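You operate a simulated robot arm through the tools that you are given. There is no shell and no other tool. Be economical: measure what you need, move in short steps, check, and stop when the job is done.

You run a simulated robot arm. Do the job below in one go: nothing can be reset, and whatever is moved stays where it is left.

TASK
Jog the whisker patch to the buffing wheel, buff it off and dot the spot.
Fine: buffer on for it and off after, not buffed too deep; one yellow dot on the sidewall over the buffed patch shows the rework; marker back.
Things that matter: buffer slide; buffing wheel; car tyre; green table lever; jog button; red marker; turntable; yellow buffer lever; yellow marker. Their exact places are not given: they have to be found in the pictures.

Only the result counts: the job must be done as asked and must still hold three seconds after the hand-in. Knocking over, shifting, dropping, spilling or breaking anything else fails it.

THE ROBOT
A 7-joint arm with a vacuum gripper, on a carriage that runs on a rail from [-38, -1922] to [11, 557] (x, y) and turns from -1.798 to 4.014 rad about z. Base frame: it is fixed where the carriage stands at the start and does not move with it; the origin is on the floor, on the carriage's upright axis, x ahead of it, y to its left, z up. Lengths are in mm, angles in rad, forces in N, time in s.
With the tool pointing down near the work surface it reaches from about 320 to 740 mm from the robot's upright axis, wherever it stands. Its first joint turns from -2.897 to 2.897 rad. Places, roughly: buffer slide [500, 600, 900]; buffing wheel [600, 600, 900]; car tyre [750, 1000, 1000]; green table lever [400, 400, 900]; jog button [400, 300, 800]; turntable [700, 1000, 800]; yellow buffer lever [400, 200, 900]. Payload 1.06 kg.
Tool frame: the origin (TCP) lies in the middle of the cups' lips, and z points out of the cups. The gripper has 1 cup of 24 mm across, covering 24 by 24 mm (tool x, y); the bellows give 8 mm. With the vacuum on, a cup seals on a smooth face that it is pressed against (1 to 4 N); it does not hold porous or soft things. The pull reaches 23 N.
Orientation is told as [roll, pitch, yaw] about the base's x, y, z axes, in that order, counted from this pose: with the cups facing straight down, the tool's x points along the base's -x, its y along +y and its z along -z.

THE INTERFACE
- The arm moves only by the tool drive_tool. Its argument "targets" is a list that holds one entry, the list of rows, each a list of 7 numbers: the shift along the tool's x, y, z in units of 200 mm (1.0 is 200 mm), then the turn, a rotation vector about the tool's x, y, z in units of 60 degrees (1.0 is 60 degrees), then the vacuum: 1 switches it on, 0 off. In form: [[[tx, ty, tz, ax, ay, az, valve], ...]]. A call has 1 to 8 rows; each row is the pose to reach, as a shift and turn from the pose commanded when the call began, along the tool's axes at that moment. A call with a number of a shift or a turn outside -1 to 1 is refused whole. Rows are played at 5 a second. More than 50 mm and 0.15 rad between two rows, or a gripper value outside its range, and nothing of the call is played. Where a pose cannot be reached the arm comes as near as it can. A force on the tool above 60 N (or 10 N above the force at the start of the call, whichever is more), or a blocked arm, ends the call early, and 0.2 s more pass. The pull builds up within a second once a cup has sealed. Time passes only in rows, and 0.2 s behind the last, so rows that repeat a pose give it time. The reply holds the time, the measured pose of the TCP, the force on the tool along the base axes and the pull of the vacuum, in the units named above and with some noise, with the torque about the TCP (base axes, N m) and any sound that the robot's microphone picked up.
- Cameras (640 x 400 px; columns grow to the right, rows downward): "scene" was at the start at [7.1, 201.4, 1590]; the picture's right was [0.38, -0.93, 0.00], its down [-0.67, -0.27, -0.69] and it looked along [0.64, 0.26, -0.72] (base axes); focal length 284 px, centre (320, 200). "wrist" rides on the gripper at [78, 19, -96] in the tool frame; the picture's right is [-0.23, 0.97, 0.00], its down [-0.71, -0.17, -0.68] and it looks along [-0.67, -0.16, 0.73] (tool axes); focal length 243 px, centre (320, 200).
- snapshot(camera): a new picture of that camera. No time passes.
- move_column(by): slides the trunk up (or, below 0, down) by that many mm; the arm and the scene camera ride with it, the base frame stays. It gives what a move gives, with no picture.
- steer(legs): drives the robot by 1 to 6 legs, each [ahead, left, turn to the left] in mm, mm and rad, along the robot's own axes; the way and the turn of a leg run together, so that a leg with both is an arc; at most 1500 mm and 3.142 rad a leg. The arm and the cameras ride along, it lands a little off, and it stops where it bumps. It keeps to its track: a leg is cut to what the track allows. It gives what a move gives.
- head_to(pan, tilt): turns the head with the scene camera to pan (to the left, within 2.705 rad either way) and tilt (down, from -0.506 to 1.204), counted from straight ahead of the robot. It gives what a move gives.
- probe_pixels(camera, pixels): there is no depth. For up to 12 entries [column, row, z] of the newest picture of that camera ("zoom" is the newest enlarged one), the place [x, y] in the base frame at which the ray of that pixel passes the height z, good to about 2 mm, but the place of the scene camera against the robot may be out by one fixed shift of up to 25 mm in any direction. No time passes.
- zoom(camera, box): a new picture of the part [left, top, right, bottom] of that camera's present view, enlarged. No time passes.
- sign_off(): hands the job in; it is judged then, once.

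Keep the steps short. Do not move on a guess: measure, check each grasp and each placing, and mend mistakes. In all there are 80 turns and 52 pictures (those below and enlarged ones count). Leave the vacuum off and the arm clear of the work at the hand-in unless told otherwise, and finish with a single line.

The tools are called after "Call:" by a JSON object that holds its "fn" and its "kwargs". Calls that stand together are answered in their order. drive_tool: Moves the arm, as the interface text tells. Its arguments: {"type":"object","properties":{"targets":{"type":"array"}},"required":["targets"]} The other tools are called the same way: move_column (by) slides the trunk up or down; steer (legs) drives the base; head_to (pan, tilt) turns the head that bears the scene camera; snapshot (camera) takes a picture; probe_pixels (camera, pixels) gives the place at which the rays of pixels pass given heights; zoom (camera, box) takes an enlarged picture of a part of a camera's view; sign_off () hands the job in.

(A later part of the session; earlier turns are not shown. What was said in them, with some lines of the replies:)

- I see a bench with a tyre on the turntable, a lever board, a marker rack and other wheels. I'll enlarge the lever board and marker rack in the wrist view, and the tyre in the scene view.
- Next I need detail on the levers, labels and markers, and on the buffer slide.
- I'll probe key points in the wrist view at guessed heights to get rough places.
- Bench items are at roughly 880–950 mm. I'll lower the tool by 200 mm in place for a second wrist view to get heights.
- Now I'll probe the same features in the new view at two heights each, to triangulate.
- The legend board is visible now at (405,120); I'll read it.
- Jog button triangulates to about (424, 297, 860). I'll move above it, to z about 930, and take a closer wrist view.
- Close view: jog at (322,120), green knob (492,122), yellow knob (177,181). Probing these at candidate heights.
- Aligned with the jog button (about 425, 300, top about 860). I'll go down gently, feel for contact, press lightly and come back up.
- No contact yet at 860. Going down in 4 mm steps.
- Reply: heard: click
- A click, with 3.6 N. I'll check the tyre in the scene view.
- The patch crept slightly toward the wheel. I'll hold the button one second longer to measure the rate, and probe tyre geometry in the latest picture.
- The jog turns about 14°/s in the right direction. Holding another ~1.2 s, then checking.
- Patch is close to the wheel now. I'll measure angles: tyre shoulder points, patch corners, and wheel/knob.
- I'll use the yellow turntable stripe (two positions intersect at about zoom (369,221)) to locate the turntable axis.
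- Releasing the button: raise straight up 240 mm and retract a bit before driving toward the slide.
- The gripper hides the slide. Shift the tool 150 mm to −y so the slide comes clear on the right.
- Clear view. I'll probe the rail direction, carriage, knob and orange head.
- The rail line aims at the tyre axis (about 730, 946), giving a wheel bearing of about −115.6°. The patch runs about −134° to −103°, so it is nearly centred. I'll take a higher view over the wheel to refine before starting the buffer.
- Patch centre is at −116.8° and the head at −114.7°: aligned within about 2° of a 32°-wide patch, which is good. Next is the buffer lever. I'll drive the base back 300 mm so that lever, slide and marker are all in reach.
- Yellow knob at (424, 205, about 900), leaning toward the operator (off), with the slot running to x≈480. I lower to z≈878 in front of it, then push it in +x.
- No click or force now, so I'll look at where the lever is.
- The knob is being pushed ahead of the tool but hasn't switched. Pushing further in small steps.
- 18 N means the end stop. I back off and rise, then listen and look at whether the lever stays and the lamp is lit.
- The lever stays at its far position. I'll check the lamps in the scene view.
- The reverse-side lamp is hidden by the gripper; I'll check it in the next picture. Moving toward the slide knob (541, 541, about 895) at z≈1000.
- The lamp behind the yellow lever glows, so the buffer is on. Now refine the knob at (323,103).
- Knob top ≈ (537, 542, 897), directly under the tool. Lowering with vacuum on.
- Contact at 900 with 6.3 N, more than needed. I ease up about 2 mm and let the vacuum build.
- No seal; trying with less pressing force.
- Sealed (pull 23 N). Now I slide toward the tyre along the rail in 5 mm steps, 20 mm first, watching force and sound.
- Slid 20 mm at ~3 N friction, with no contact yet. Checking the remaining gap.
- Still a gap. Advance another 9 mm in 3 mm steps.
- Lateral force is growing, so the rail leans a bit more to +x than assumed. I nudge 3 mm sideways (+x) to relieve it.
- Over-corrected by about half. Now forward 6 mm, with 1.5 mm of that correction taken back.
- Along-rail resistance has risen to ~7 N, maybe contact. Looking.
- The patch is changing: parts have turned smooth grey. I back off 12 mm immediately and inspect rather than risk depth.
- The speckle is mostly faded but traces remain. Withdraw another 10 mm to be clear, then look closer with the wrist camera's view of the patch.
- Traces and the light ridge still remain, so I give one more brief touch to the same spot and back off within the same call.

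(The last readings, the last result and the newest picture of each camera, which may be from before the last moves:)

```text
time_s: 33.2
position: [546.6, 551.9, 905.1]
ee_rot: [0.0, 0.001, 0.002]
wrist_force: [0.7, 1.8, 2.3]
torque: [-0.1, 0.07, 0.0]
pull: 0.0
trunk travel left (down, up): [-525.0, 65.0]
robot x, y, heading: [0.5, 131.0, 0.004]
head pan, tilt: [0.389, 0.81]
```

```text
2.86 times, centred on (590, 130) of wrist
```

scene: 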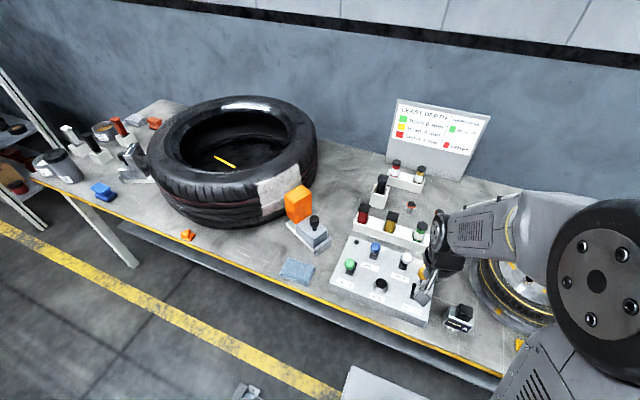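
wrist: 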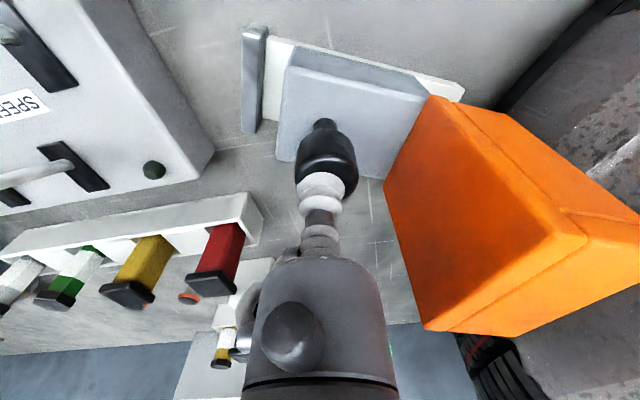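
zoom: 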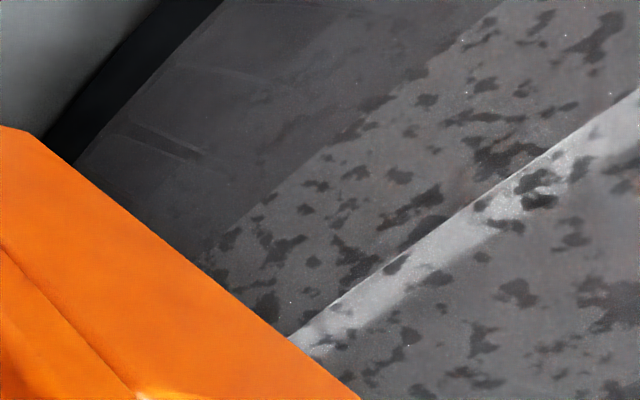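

The seal broke and the patch looks unchanged. Checking knob versus cup.

Call:
{"fn": "zoom", "kwargs": {"camera": "wrist", "box": [230, 20, 470, 260]}}

```text
1.67 times, centred on (350, 140) of wrist
```

zoom: 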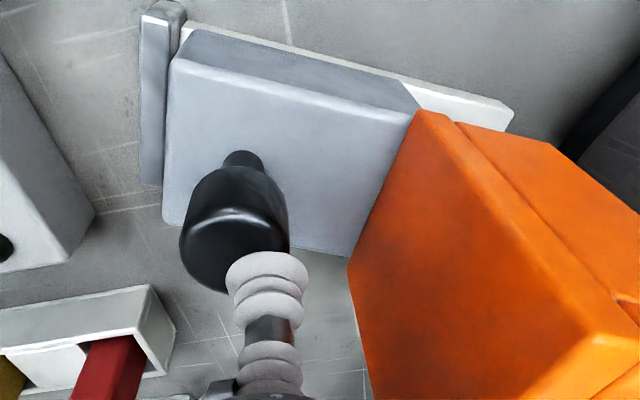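

The slide is spring-returned and its knob is back at home behind the cup. I'll push it from behind instead. Vacuum off, lift, move behind the knob to (523, 505), and lower to z≈885.

Call:
{"fn": "drive_tool", "kwargs": {"targets": [[[0, 0, -0.1, 0, 0, 0, 0], [0, 0, -0.2, 0, 0, 0, 0], [0.06, -0.117, -0.2, 0, 0, 0, 0], [0.118, -0.235, -0.2, 0, 0, 0, 0], [0.118, -0.235, 0, 0, 0, 0, 0], [0.118, -0.235, 0.1, 0, 0, 0, 0], [0.118, -0.235, 0.1, 0, 0, 0, 0]]]}}

Call:
{"fn": "snapshot", "kwargs": {"camera": "wrist"}}

```text
time_s: 34.9
position: [521.8, 503.1, 885.0]
ee_rot: [0.0, 0.0, -0.001]
wrist_force: [0.6, -0.6, 0.2]
torque: [0.03, -0.01, -0.01]
pull: 0.0
trunk travel left (down, up): [-525.0, 65.0]
robot x, y, heading: [3.0, 129.8, -0.0]
head pan, tilt: [0.389, 0.81]
```

```text
15 pictures are left
```

wrist: 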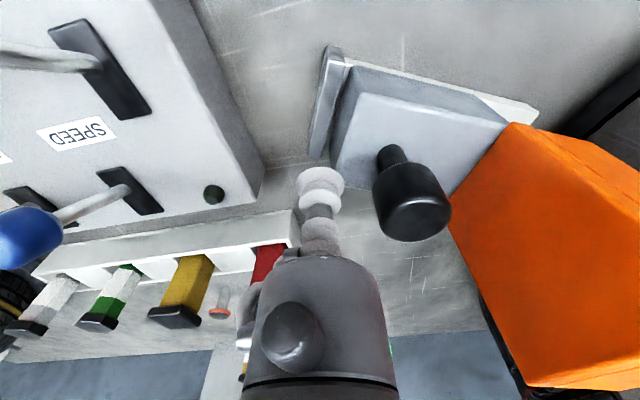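

Tool is behind the knob. Pushing forward 40 mm along the rail, stopping just short of the earlier contact position.

Call:
{"fn": "drive_tool", "kwargs": {"targets": [[[-0.021, 0.045, 0, 0, 0, 0, 0], [-0.0425, 0.09, 0, 0, 0, 0, 0], [-0.064, 0.136, 0, 0, 0, 0, 0], [-0.085, 0.181, 0, 0, 0, 0, 0]]]}}

```text
time_s: 35.9
position: [538.7, 541.9, 886.0]
ee_rot: [-0.001, -0.001, 0.002]
wrist_force: [-0.2, -2.7, 1.2]
torque: [0.0, -0.01, -0.01]
pull: 0.1
trunk travel left (down, up): [-525.0, 65.0]
robot x, y, heading: [-0.7, 130.3, -0.002]
head pan, tilt: [0.389, 0.81]
```

Only spring force (2.5 N). Advance 2 mm more.

Call:
{"fn": "drive_tool", "kwargs": {"targets": [[[-0.0043, 0.009, 0, 0, 0, 0, 0]]]}}

```text
time_s: 36.2
position: [540.6, 544.3, 884.2]
ee_rot: [-0.001, 0.001, 0.0]
wrist_force: [-1.7, -2.8, 0.1]
torque: [-0.05, -0.03, 0.0]
pull: 0.1
trunk travel left (down, up): [-525.0, 65.0]
robot x, y, heading: [2.8, 128.0, 0.002]
head pan, tilt: [0.389, 0.81]
```

Call:
{"fn": "drive_tool", "kwargs": {"targets": [[[-0.0043, 0.009, 0, 0, 0, 0, 0]]]}}

```text
time_s: 36.6
position: [540.7, 545.0, 884.9]
ee_rot: [0.0, 0.0, 0.0]
wrist_force: [-2.2, -3.0, 0.6]
torque: [0.01, 0.02, 0.05]
pull: 0.1
trunk travel left (down, up): [-525.0, 65.0]
robot x, y, heading: [4.3, 131.4, -0.002]
head pan, tilt: [0.389, 0.81]
```

Call:
{"fn": "drive_tool", "kwargs": {"targets": [[[-0.0043, 0.009, 0, 0, 0, 0, 0]]]}}

```text
time_s: 37.0
position: [541.1, 546.9, 885.0]
ee_rot: [-0.001, -0.002, -0.001]
wrist_force: [-0.7, -3.8, 0.9]
torque: [0.0, -0.03, -0.01]
pull: 0.1
trunk travel left (down, up): [-525.0, 65.0]
robot x, y, heading: [3.3, 131.6, -0.005]
head pan, tilt: [0.389, 0.81]
```

Call:
{"fn": "drive_tool", "kwargs": {"targets": [[[-0.0043, 0.009, 0, 0, 0, 0, 0]]]}}

Call:
{"fn": "zoom", "kwargs": {"camera": "wrist", "box": [440, 40, 640, 220]}}

```text
time_s: 37.5
position: [542.8, 548.6, 884.9]
ee_rot: [0.001, -0.001, 0.0]
wrist_force: [-2.1, -5.8, -0.3]
torque: [0.0, 0.0, 0.01]
pull: 0.1
trunk travel left (down, up): [-525.0, 65.0]
robot x, y, heading: [6.1, 129.7, 0.001]
head pan, tilt: [0.389, 0.81]
```

```text
2.22 times, centred on (540, 130) of wrist
```

zoom: 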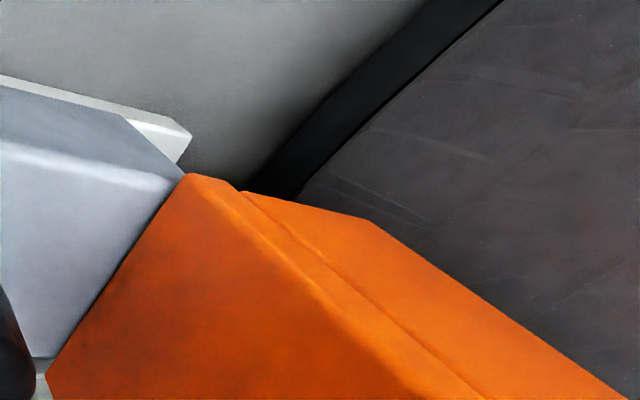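

The patch is now smooth and clean. Retract at once; the spring brings the slide home. Then lift.

Call:
{"fn": "drive_tool", "kwargs": {"targets": [[[0.06, -0.12, 0, 0, 0, 0, 0], [0.11, -0.23, 0, 0, 0, 0, 0], [0.11, -0.23, -0.2, 0, 0, 0, 0], [0.15, -0.35, -0.42, 0, 0, 0, 0], [0.2, -0.5, -0.6, 0, 0, 0, 0], [0.3, -0.65, -0.65, 0, 0, 0, 0]]]}}

Call:
{"fn": "zoom", "kwargs": {"camera": "scene", "box": [200, 110, 360, 250]}}

```text
refused: row 4 steps farther than a row can; nothing moved
```

```text
2.86 times, centred on (280, 180) of scene
```

zoom: 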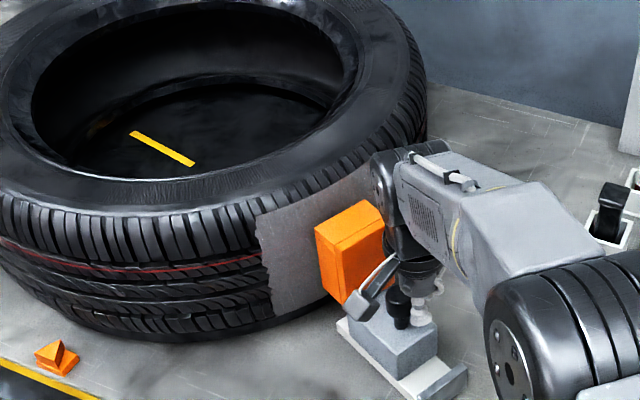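

Refused for step size, so no time has passed. Repeating with smaller steps. The picture shows a clean grey patch.

Call:
{"fn": "drive_tool", "kwargs": {"targets": [[[0.06, -0.12, 0, 0, 0, 0, 0], [0.11, -0.23, 0, 0, 0, 0, 0], [0.11, -0.23, -0.2, 0, 0, 0, 0], [0.13, -0.3, -0.4, 0, 0, 0, 0], [0.18, -0.45, -0.5, 0, 0, 0, 0], [0.25, -0.65, -0.55, 0, 0, 0, 0], [0.3, -0.85, -0.55, 0, 0, 0, 0], [0.35, -1.0, -0.55, 0, 0, 0, 0]]]}}

```text
time_s: 39.2
position: [476.1, 349.5, 995.0]
ee_rot: [-0.002, -0.001, 0.002]
wrist_force: [-1.2, -0.4, -0.4]
torque: [0.0, 0.01, 0.01]
pull: 0.1
trunk travel left (down, up): [-525.0, 65.0]
robot x, y, heading: [7.4, 128.4, -0.0]
head pan, tilt: [0.389, 0.81]
```

Next: buffer off. Move to the far (+x) side of the yellow lever, above (523, 203), then look.

Call:
{"fn": "drive_tool", "kwargs": {"targets": [[[-0.05, -0.2, 0, 0, 0, 0, 0], [-0.1, -0.4, 0, 0, 0, 0, 0], [-0.16, -0.58, 0, 0, 0, 0, 0], [-0.235, -0.73, 0, 0, 0, 0, 0], [-0.235, -0.73, 0.1, 0, 0, 0, 0]]]}}

Call:
{"fn": "snapshot", "kwargs": {"camera": "wrist"}}

```text
time_s: 40.5
position: [520.5, 201.9, 974.9]
ee_rot: [0.0, 0.002, 0.002]
wrist_force: [0.3, -0.6, 0.4]
torque: [-0.06, -0.01, -0.01]
pull: 0.0
trunk travel left (down, up): [-525.0, 65.0]
robot x, y, heading: [1.6, 136.5, -0.0]
head pan, tilt: [0.389, 0.81]
```

```text
12 pictures are left
```

wrist: 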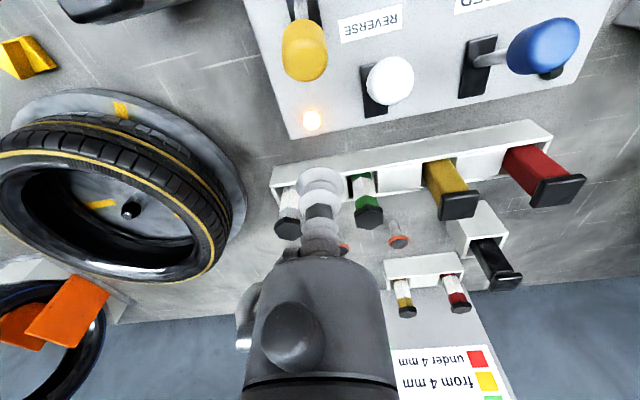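

Call:
{"fn": "probe_pixels", "kwargs": {"camera": "wrist", "pixels": [[304, 52, 900], [304, 52, 885], [390, 82, 900], [458, 205, 920], [458, 205, 910], [458, 205, 930], [369, 217, 920], [287, 227, 920], [557, 190, 920], [406, 311, 920], [290, 215, 850], [445, 163, 840]]}}

```text
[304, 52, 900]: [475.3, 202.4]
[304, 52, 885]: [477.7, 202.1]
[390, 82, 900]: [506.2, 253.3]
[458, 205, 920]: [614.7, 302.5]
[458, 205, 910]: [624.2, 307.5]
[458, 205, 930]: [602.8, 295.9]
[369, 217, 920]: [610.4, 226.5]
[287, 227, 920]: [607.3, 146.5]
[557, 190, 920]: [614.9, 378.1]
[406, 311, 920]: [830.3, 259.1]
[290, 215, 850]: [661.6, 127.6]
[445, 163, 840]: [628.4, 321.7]
```

Knob at (476, 202); the tool at (521, 202) is clear behind it, with the reverse knob 50 mm to the side. Lower to z≈880 and pull toward the operator.

Call:
{"fn": "drive_tool", "kwargs": {"targets": [[[0, 0, 0.24, 0, 0, 0, 0], [0, 0, 0.475, 0, 0, 0, 0], [0.1, 0, 0.475, 0, 0, 0, 0], [0.2, 0, 0.475, 0, 0, 0, 0], [0.27, 0, 0.475, 0, 0, 0, 0], [0.33, 0, 0.475, 0, 0, 0, 0]]]}}

```text
time_s: 41.9
position: [455.7, 199.9, 880.7]
ee_rot: [0.001, -0.001, 0.0]
wrist_force: [-0.6, -0.4, 0.2]
torque: [0.03, -0.01, 0.0]
pull: 0.0
trunk travel left (down, up): [-525.0, 65.0]
robot x, y, heading: [2.2, 130.3, -0.005]
head pan, tilt: [0.389, 0.81]
```

Call:
{"fn": "drive_tool", "kwargs": {"targets": [[[0.02, 0, 0, 0, 0, 0, 0], [0.04, 0, 0, 0, 0, 0, 0], [0.05, 0, 0, 0, 0, 0, 0]]]}}

```text
time_s: 42.6
position: [446.0, 200.8, 879.1]
ee_rot: [0.0, 0.002, 0.0]
wrist_force: [2.1, -1.0, 0.7]
torque: [-0.02, 0.0, 0.01]
pull: 0.0
trunk travel left (down, up): [-525.0, 65.0]
robot x, y, heading: [-1.9, 133.6, -0.002]
head pan, tilt: [0.389, 0.81]
```

Call:
{"fn": "drive_tool", "kwargs": {"targets": [[[0.015, 0, 0, 0, 0, 0, 0], [0.025, 0, 0, 0, 0, 0, 0], [-0.05, 0, 0, 0, 0, 0, 0], [-0.15, 0, -0.02, 0, 0, 0, 0], [-0.2, 0, -0.25, 0, 0, 0, 0], [-0.2, 0, -0.45, 0, 0, 0, 0]]]}}

Call:
{"fn": "snapshot", "kwargs": {"camera": "wrist"}}

```text
time_s: 44.0
position: [481.9, 205.3, 967.9]
ee_rot: [-0.001, 0.0, 0.001]
wrist_force: [-0.6, -0.6, -0.1]
torque: [-0.03, 0.02, 0.05]
pull: 0.0
trunk travel left (down, up): [-525.0, 65.0]
robot x, y, heading: [3.7, 133.5, -0.001]
head pan, tilt: [0.389, 0.81]
```

```text
11 pictures are left
```

wrist: 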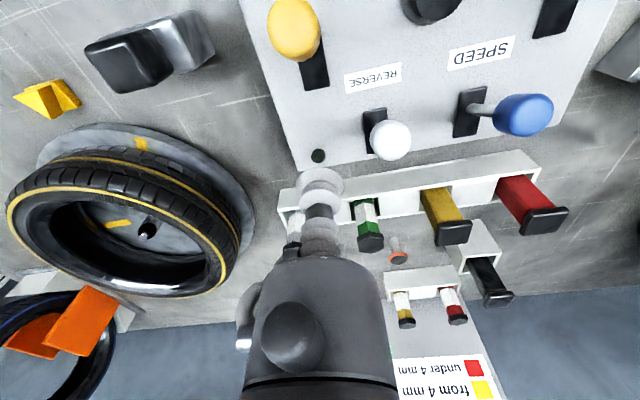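

Buffer lamp is dark and the lever is back. Now the yellow marker: the square one at (452,232) in the rack. I move closer to fix its position.

Call:
{"fn": "drive_tool", "kwargs": {"targets": [[[-0.12, 0.1, 0, 0, 0, 0, 0], [-0.3, 0.2, 0, 0, 0, 0, 0], [-0.5, 0.25, 0, 0, 0, 0, 0], [-0.6, 0.32, 0, 0, 0, 0, 0], [-0.6, 0.32, 0, 0, 0, 0, 0]]]}}

Call:
{"fn": "snapshot", "kwargs": {"camera": "wrist"}}

```text
time_s: 45.2
position: [602.4, 267.5, 970.9]
ee_rot: [0.0, 0.0, -0.002]
wrist_force: [0.0, -0.4, 0.4]
torque: [-0.02, -0.07, 0.0]
pull: 0.1
trunk travel left (down, up): [-525.0, 65.0]
robot x, y, heading: [5.3, 132.8, 0.003]
head pan, tilt: [0.389, 0.81]
```

```text
10 pictures are left
```

wrist: 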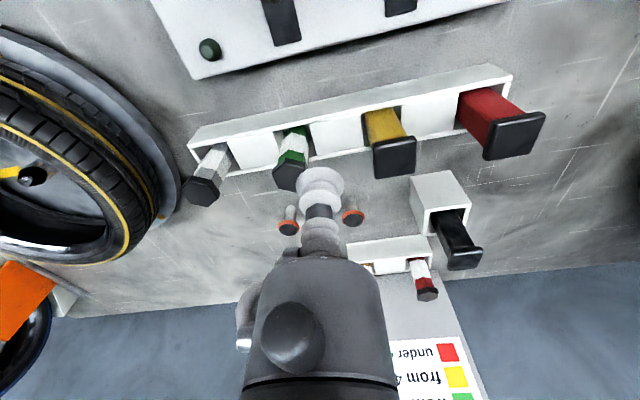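

Call:
{"fn": "probe_pixels", "kwargs": {"camera": "wrist", "pixels": [[394, 157, 870], [394, 157, 880], [394, 157, 890], [394, 157, 900], [394, 157, 910], [383, 123, 840], [515, 135, 880], [515, 135, 900], [445, 95, 840], [384, 110, 840]]}}

```text
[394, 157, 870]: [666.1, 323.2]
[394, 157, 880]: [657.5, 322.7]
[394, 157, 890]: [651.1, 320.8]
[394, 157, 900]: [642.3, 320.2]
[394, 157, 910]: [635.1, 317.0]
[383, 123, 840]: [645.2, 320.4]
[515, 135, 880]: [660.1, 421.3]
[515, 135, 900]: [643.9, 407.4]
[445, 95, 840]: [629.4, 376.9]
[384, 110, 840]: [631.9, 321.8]
```

Marker cap centre triangulates to (651, 321, about 887). Move above it and lower to 900.

Call:
{"fn": "drive_tool", "kwargs": {"targets": [[[-0.12, 0.13, 0, 0, 0, 0, 0], [-0.245, 0.26, 0, 0, 0, 0, 0], [-0.245, 0.26, 0.18, 0, 0, 0, 0], [-0.245, 0.26, 0.355, 0, 0, 0, 0], [-0.245, 0.26, 0.38, 0, 0, 0, 1], [-0.245, 0.26, 0.39, 0, 0, 0, 1]]]}}

```text
time_s: 46.6
position: [652.0, 317.9, 892.2]
ee_rot: [0.0, 0.0, 0.0]
wrist_force: [-0.3, -0.2, 0.5]
torque: [-0.04, -0.01, -0.02]
pull: 23.1
trunk travel left (down, up): [-525.0, 65.0]
robot x, y, heading: [1.4, 130.0, -0.001]
head pan, tilt: [0.389, 0.81]
```

Sealed at 892 (pull 23 N). Lift straight up 150 mm and check.

Call:
{"fn": "drive_tool", "kwargs": {"targets": [[[0, 0, -0.1, 0, 0, 0, 1], [0, 0, -0.25, 0, 0, 0, 1], [0, 0, -0.4, 0, 0, 0, 1], [0, 0, -0.6, 0, 0, 0, 1], [0, 0, -0.8, 0, 0, 0, 1], [0, 0, -1.0, 0, 0, 0, 1], [0, 0, -1.0, 0, 0, 0, 1]]]}}

Call:
{"fn": "snapshot", "kwargs": {"camera": "wrist"}}

```text
time_s: 48.2
position: [656.1, 318.7, 1091.8]
ee_rot: [0.002, -0.001, 0.0]
wrist_force: [-0.5, 0.2, -1.2]
torque: [0.01, 0.01, -0.01]
pull: 22.9
trunk travel left (down, up): [-525.0, 65.0]
robot x, y, heading: [3.5, 134.1, -0.0]
head pan, tilt: [0.389, 0.81]
```

```text
9 pictures are left
```

wrist: 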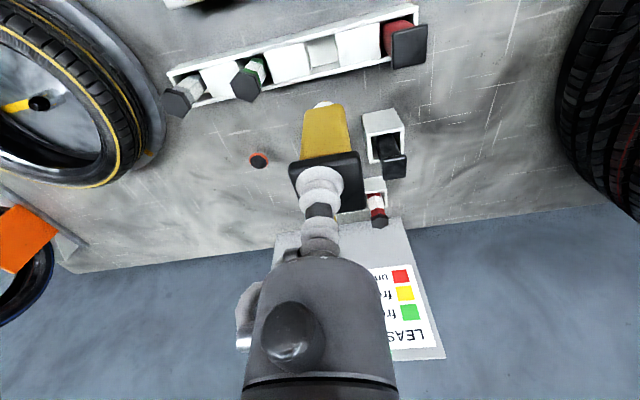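

Marker held, and a white nib is visible at (322,104). Probe the nib height and the empty slot at (322,50) for the return.

Call:
{"fn": "probe_pixels", "kwargs": {"camera": "wrist", "pixels": [[322, 104, 1000], [322, 104, 980], [322, 104, 960], [322, 104, 1020], [322, 51, 840], [308, 42, 840], [338, 62, 840], [325, 183, 1090]]}}

```text
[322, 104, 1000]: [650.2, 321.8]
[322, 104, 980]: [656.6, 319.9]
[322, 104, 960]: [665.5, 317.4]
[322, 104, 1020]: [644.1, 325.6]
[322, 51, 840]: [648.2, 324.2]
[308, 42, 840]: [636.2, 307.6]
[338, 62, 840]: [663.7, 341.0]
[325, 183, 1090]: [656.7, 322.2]
```

Nib is about 90–105 mm below the TCP; slot centre at about (650, 323). Raise 100 mm, drive the base +250 mm toward the tyre, and check.

Call:
{"fn": "drive_tool", "kwargs": {"targets": [[[0, 0, -0.2, 0, 0, 0, 1], [0, 0, -0.4, 0, 0, 0, 1], [0, 0, -0.5, 0, 0, 0, 1], [0, 0, -0.5, 0, 0, 0, 1]]]}}

Call:
{"fn": "steer", "kwargs": {"legs": [[0, 250, 0]]}}

Call:
{"fn": "snapshot", "kwargs": {"camera": "wrist"}}

```text
time_s: 49.2
position: [653.1, 319.9, 1189.4]
ee_rot: [0.001, 0.002, 0.0]
wrist_force: [-0.2, 0.0, -0.6]
torque: [0.03, 0.05, 0.02]
pull: 22.7
trunk travel left (down, up): [-525.0, 65.0]
robot x, y, heading: [2.7, 130.7, 0.002]
head pan, tilt: [0.389, 0.81]
```

```text
time_s: 51.1
position: [659.8, 567.9, 1189.9]
ee_rot: [0.001, -0.002, -0.005]
wrist_force: [0.1, -1.2, -0.1]
torque: [-0.04, 0.02, 0.06]
pull: 23.2
trunk travel left (down, up): [-525.0, 65.0]
robot x, y, heading: [8.5, 383.7, -0.008]
head pan, tilt: [0.389, 0.81]
```

```text
8 pictures are left
```

wrist: 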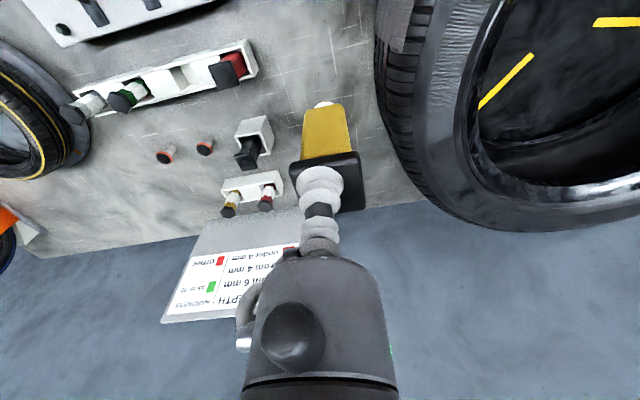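

Call:
{"fn": "probe_pixels", "kwargs": {"camera": "wrist", "pixels": [[415, 40, 985], [430, 40, 985], [460, 30, 990], [490, 30, 990], [500, 5, 990], [440, 5, 990], [430, 5, 985]]}}

```text
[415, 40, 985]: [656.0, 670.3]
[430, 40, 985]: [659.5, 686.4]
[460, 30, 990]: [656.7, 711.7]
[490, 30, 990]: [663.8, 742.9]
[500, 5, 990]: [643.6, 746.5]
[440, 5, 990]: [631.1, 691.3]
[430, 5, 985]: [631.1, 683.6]
```

Sidewall spans r≈210–275 mm; the dot target is the mid-sidewall at the patch centre, (612, 725). Move over it and lower to z≈1115.

Call:
{"fn": "drive_tool", "kwargs": {"targets": [[[0.05, 0.2, 0, 0, 0, 0, 1], [0.1, 0.4, 0, 0, 0, 0, 1], [0.17, 0.6, 0, 0, 0, 0, 1], [0.22, 0.78, 0, 0, 0, 0, 1], [0.22, 0.78, 0.2, 0, 0, 0, 1], [0.22, 0.78, 0.37, 0, 0, 0, 1], [0.22, 0.78, 0.37, 0, 0, 0, 1]]]}}

Call:
{"fn": "snapshot", "kwargs": {"camera": "wrist"}}

```text
time_s: 52.7
position: [620.0, 726.2, 1119.1]
ee_rot: [-0.001, 0.002, -0.005]
wrist_force: [-0.7, -0.3, -1.0]
torque: [0.02, 0.02, -0.01]
pull: 23.2
out of reach, approached as far as the arm can: row 2, 3, 4, 5, 6, 7
trunk travel left (down, up): [-525.0, 65.0]
robot x, y, heading: [8.5, 382.3, -0.009]
head pan, tilt: [0.389, 0.81]
```

```text
7 pictures are left
```

wrist: 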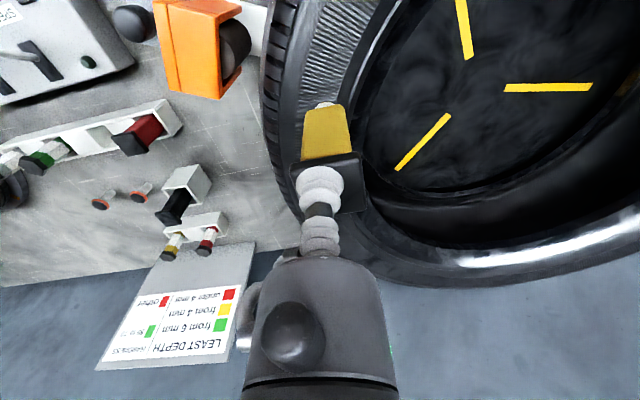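

The arm reports slight reach limits but stands at (620, 726), r≈239 and bearing −115°: mid-sidewall over the patch. Lowering gently 15 mm.

Call:
{"fn": "drive_tool", "kwargs": {"targets": [[[0, 0, 0.025, 0, 0, 0, 1], [0, 0, 0.05, 0, 0, 0, 1], [0, 0, 0.075, 0, 0, 0, 1]]]}}

```text
time_s: 53.5
position: [623.3, 727.3, 1106.5]
ee_rot: [0.002, -0.003, -0.005]
wrist_force: [-2.2, -0.8, 16.8]
torque: [0.01, 0.11, 0.03]
pull: 22.6
out of reach, approached as far as the arm can: row 2, 3
trunk travel left (down, up): [-525.0, 65.0]
robot x, y, heading: [5.3, 383.6, -0.007]
head pan, tilt: [0.389, 0.81]
```

Contact: 16.8 N, so the nib has pressed on the sidewall. Lift straight off and check the mark.

Call:
{"fn": "drive_tool", "kwargs": {"targets": [[[0, 0, -0.1, 0, 0, 0, 1], [0, 0, -0.3, 0, 0, 0, 1], [0.0, -0.15, -0.4, 0, 0, 0, 1], [0, -0.38, -0.4, 0, 0, 0, 1], [0, -0.6, -0.4, 0, 0, 0, 1], [0, -0.75, -0.4, 0, 0, 0, 1], [0, -0.75, -0.4, 0, 0, 0, 1]]]}}

Call:
{"fn": "zoom", "kwargs": {"camera": "wrist", "box": [330, 0, 560, 150]}}

```text
time_s: 55.1
position: [625.2, 579.1, 1185.4]
ee_rot: [-0.002, -0.001, -0.006]
wrist_force: [-0.3, -0.1, -1.7]
torque: [-0.01, 0.02, 0.03]
pull: 23.1
out of reach, approached as far as the arm can: row 1, 2, 3
trunk travel left (down, up): [-525.0, 65.0]
robot x, y, heading: [11.9, 380.7, -0.006]
head pan, tilt: [0.389, 0.81]
```

```text
2.67 times, centred on (445, 75) of wrist
```

zoom: 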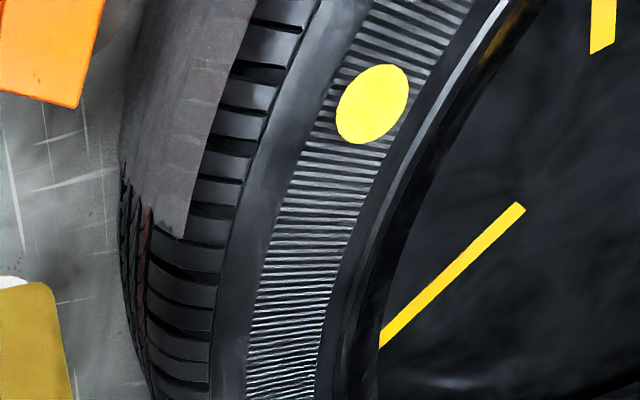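

A single clean yellow dot on the sidewall over the patch. Now I return the marker: drive the base back 250 mm.

Call:
{"fn": "steer", "kwargs": {"legs": [[0, -250, 0.006]]}}

Call:
{"fn": "drive_tool", "kwargs": {"targets": [[[-0.07, -0.02, 0.1, 0, 0, 0, 1], [-0.14, -0.04, 0.25, 0, 0, 0, 1], [-0.14, -0.04, 0.45, 0, 0, 0, 1], [-0.14, -0.04, 0.45, 0, 0, 0, 1], [-0.14, -0.04, 0.45, 0, 0, 0, 1]]]}}

Call:
{"fn": "snapshot", "kwargs": {"camera": "wrist"}}

```text
time_s: 56.9
position: [619.4, 337.3, 1183.7]
ee_rot: [0.0, 0.001, 0.005]
wrist_force: [-0.7, -0.5, -0.7]
torque: [0.0, 0.0, -0.02]
pull: 22.7
trunk travel left (down, up): [-525.0, 65.0]
robot x, y, heading: [2.2, 132.5, 0.004]
head pan, tilt: [0.389, 0.81]
```

```text
time_s: 58.1
position: [645.6, 331.6, 1094.0]
ee_rot: [0.001, -0.001, 0.005]
wrist_force: [-0.5, 0.4, -0.4]
torque: [-0.03, 0.0, 0.03]
pull: 23.6
trunk travel left (down, up): [-525.0, 65.0]
robot x, y, heading: [2.4, 134.6, -0.001]
head pan, tilt: [0.389, 0.81]
```

```text
5 pictures are left
```

wrist: 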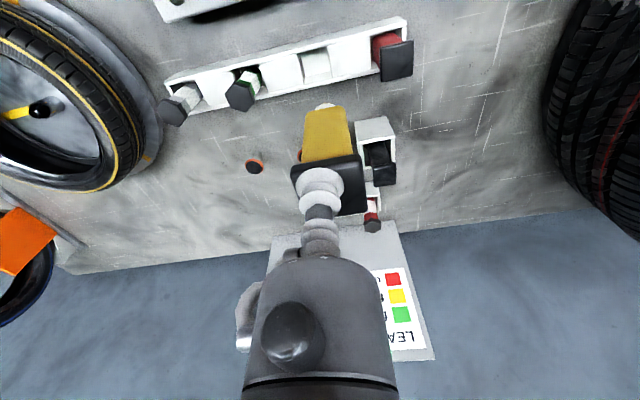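

I compare the slot's pixel now with where it appeared right after lifting at the same height.

Call:
{"fn": "zoom", "kwargs": {"camera": "wrist", "box": [270, 20, 430, 120]}}

Call:
{"fn": "probe_pixels", "kwargs": {"camera": "wrist", "pixels": [[322, 51, 840], [315, 66, 840], [316, 66, 840], [413, 42, 893], [430, 26, 893], [317, 65, 840]]}}

```text
4.00 times, centred on (350, 70) of wrist
```

zoom: 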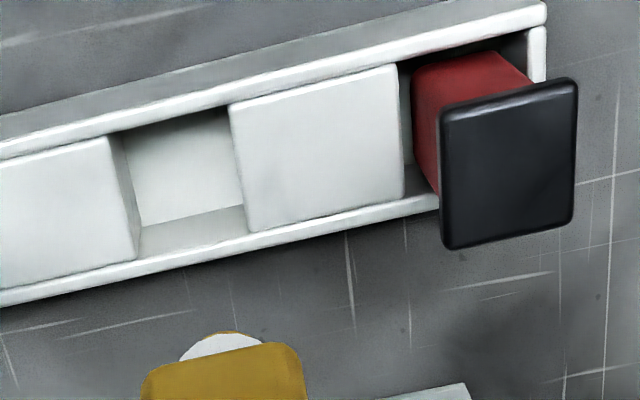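

```text
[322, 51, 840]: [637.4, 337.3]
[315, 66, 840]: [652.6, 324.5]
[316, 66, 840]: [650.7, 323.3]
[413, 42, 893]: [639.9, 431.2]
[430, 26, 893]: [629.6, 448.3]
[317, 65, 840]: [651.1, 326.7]
```

Combining both estimates, shift about (+9, −12) mm, then lower to z≈960 with the nib just above the rack and verify.

Call:
{"fn": "drive_tool", "kwargs": {"targets": [[[-0.045, -0.06, 0, 0, 0, 0.005, 1], [-0.045, -0.06, 0.24, 0, 0, 0.005, 1], [-0.045, -0.06, 0.46, 0, 0, 0.005, 1], [-0.045, -0.06, 0.66, 0, 0, 0.005, 1], [-0.045, -0.06, 0.66, 0, 0, 0.005, 1]]]}}

Call:
{"fn": "zoom", "kwargs": {"camera": "wrist", "box": [240, 20, 440, 220]}}

```text
time_s: 59.3
position: [651.6, 316.4, 964.2]
ee_rot: [0.0, 0.002, 0.0]
wrist_force: [-0.2, -0.6, -1.1]
torque: [-0.03, 0.05, 0.0]
pull: 22.9
trunk travel left (down, up): [-525.0, 65.0]
robot x, y, heading: [5.0, 135.1, 0.011]
head pan, tilt: [0.389, 0.81]
```

```text
2.00 times, centred on (340, 120) of wrist
```

zoom: 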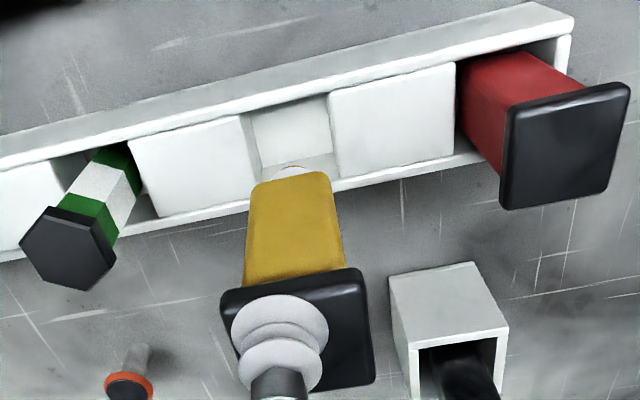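

Call:
{"fn": "probe_pixels", "kwargs": {"camera": "zoom", "pixels": [[292, 140, 840], [240, 117, 840], [328, 97, 840], [258, 198, 840], [341, 178, 840], [293, 168, 875], [293, 168, 865], [293, 168, 859], [296, 178, 880], [298, 310, 962], [504, 190, 893], [620, 92, 893]]}}

```text
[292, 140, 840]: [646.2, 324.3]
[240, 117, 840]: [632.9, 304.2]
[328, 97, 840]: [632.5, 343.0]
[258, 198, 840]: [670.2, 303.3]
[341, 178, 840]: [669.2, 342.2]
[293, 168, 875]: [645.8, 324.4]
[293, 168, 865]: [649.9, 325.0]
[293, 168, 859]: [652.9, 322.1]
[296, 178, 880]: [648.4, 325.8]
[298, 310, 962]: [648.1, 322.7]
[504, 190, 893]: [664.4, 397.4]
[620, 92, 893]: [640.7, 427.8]
```

Slot centre is (651, 323) and the nib at about (650, 324): aligned within ~2 mm. Lower 40 mm with a +1 mm x trim and watch the force.

Call:
{"fn": "drive_tool", "kwargs": {"targets": [[[-0.005, 0, 0.07, 0, 0, 0.005, 1], [-0.005, 0, 0.13, 0, 0, 0.005, 1], [-0.005, 0, 0.17, 0, 0, 0.005, 1], [-0.005, 0, 0.2, 0, 0, 0.005, 1]]]}}

```text
time_s: 60.3
position: [654.8, 318.1, 923.9]
ee_rot: [0.001, -0.001, -0.006]
wrist_force: [-0.4, -0.9, -0.2]
torque: [-0.02, 0.03, -0.02]
pull: 23.5
trunk travel left (down, up): [-525.0, 65.0]
robot x, y, heading: [1.8, 134.0, 0.003]
head pan, tilt: [0.389, 0.81]
```

No contact forces, so it's entering freely. Continue to z≈894.

Call:
{"fn": "drive_tool", "kwargs": {"targets": [[[0, 0, 0.05, 0, 0, 0, 1], [0, 0, 0.1, 0, 0, 0, 1], [0, 0, 0.135, 0, 0, 0, 1], [0, 0, 0.15, 0, 0, 0, 1]]]}}

```text
time_s: 61.3
position: [654.7, 318.7, 897.8]
ee_rot: [0.001, -0.006, -0.006]
wrist_force: [-7.8, -0.9, 37.5]
torque: [0.02, -0.28, 0.02]
pull: 22.8
trunk travel left (down, up): [-525.0, 65.0]
robot x, y, heading: [2.2, 136.3, 0.007]
head pan, tilt: [0.389, 0.81]
```

37 N at 898, about 5 mm above the seated height, with a −x push: probably the marker is touching the slot's side. Raise 8 mm and look.

Call:
{"fn": "drive_tool", "kwargs": {"targets": [[[0, 0, -0.03, 0, 0, 0, 1], [0, 0, -0.04, 0, 0, 0, 1], [0, 0, -0.04, 0, 0, 0, 1]]]}}

Call:
{"fn": "zoom", "kwargs": {"camera": "wrist", "box": [220, 40, 460, 240]}}

```text
time_s: 62.1
position: [655.3, 316.7, 898.9]
ee_rot: [-0.003, 0.001, -0.005]
wrist_force: [-1.3, 2.2, 4.5]
torque: [0.05, -0.02, -0.02]
pull: 22.4
trunk travel left (down, up): [-525.0, 65.0]
robot x, y, heading: [-2.0, 134.8, 0.006]
head pan, tilt: [0.389, 0.81]
```

```text
2.00 times, centred on (340, 140) of wrist
5 turns are left
```

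zoom: 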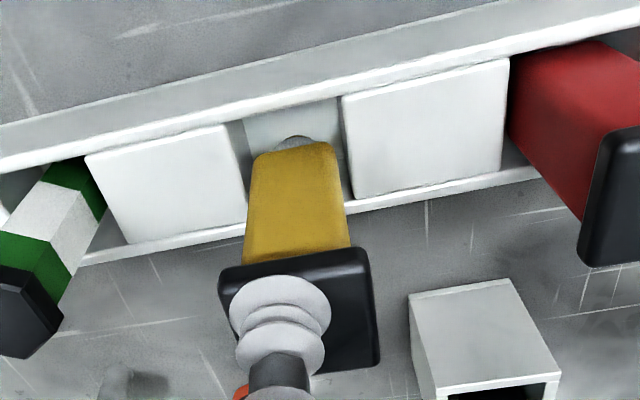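

The marker's cap sits about 5–6 mm too far in +x compared with the red marker, so its foot rests on the far lip. Raise, shift −6 mm in x, lower again, and look.

Call:
{"fn": "drive_tool", "kwargs": {"targets": [[[0.0, 0, -0.08, 0, 0, 0, 1], [0.03, 0, -0.08, 0, 0, 0, 1], [0.03, 0, 0, 0, 0, 0, 1], [0.03, 0, 0.02, 0, 0, 0, 1], [0.03, 0, 0.035, 0, 0, 0, 1], [0.03, 0, 0.045, 0, 0, 0, 1]]]}}

Call:
{"fn": "zoom", "kwargs": {"camera": "wrist", "box": [220, 40, 460, 240]}}

```text
time_s: 63.5
position: [649.0, 317.8, 889.9]
ee_rot: [0.0, 0.0, -0.006]
wrist_force: [0.1, 0.2, -1.0]
torque: [0.02, -0.01, -0.03]
pull: 22.8
trunk travel left (down, up): [-525.0, 65.0]
robot x, y, heading: [4.8, 134.5, 0.004]
head pan, tilt: [0.389, 0.81]
```

```text
2.00 times, centred on (340, 140) of wrist
4 turns are left
```

zoom: 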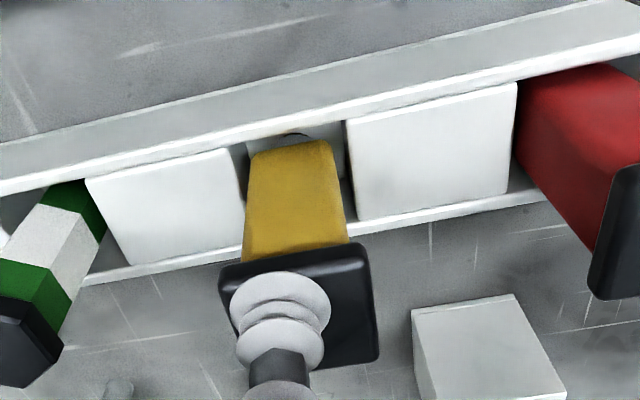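

The marker has now entered the slot with no force (890). Lower a little until it seats, release the vacuum, wait, then lift and check.

Call:
{"fn": "drive_tool", "kwargs": {"targets": [[[0, 0, 0.01, 0, 0, 0, 1], [0, 0, 0.02, 0, 0, 0, 1], [0, 0, 0.02, 0, 0, 0, 0], [0, 0, 0.01, 0, 0, 0, 0], [0, 0, 0.01, 0, 0, 0, 0], [0, 0, 0.01, 0, 0, 0, 0], [0, 0, 0.01, 0, 0, 0, 0], [0, 0, 0.01, 0, 0, 0, 0]]]}}

Call:
{"fn": "drive_tool", "kwargs": {"targets": [[[0, 0, -0.03, 0, 0, 0, 0], [0, 0, -0.1, 0, 0, 0, 0], [0, 0, -0.3, 0, 0, 0, 0], [0, 0, -0.5, 0, 0, 0, 0], [0, -0.1, -0.7, 0, 0, 0, 0], [0.2, -0.1, -0.8, 0, 0, 0, 0], [0.42, -0.1, -0.85, 0, 0, 0, 0]]]}}

Call:
{"fn": "snapshot", "kwargs": {"camera": "wrist"}}

```text
time_s: 65.3
position: [650.3, 319.5, 890.5]
ee_rot: [0.0, 0.001, -0.005]
wrist_force: [0.1, -0.3, -0.3]
torque: [0.01, 0.01, 0.01]
pull: 0.1
trunk travel left (down, up): [-525.0, 65.0]
robot x, y, heading: [1.1, 137.1, 0.003]
head pan, tilt: [0.389, 0.81]
```

```text
time_s: 66.9
position: [563.5, 300.6, 1057.3]
ee_rot: [0.002, 0.0, -0.005]
wrist_force: [0.0, 0.2, -0.1]
torque: [0.03, 0.04, 0.0]
pull: 0.0
trunk travel left (down, up): [-525.0, 65.0]
robot x, y, heading: [0.3, 132.8, 0.002]
head pan, tilt: [0.389, 0.81]
```

```text
0 pictures are left
3 turns are left
```

wrist: 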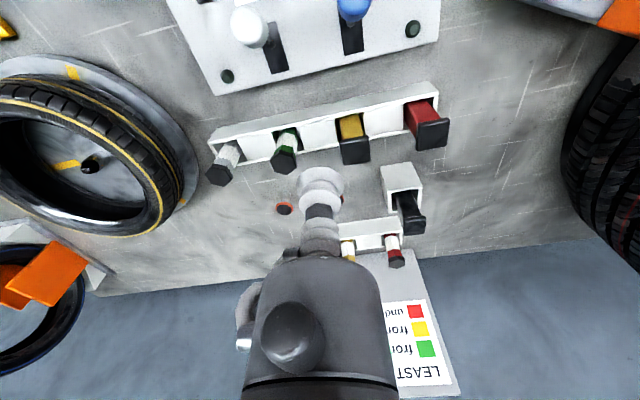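

The yellow marker is back upright in its slot beside the red one. Both panel lamps are dark, the vacuum is off and the arm is clear, so I'm handing in.

Call:
{"fn": "sign_off", "kwargs": {}}

```text
The job is handed in.
```

I jogged the patch to the wheel, buffed it clean, switched the buffer off, put one yellow dot on the sidewall above it, returned the marker to its slot, and handed the job in.
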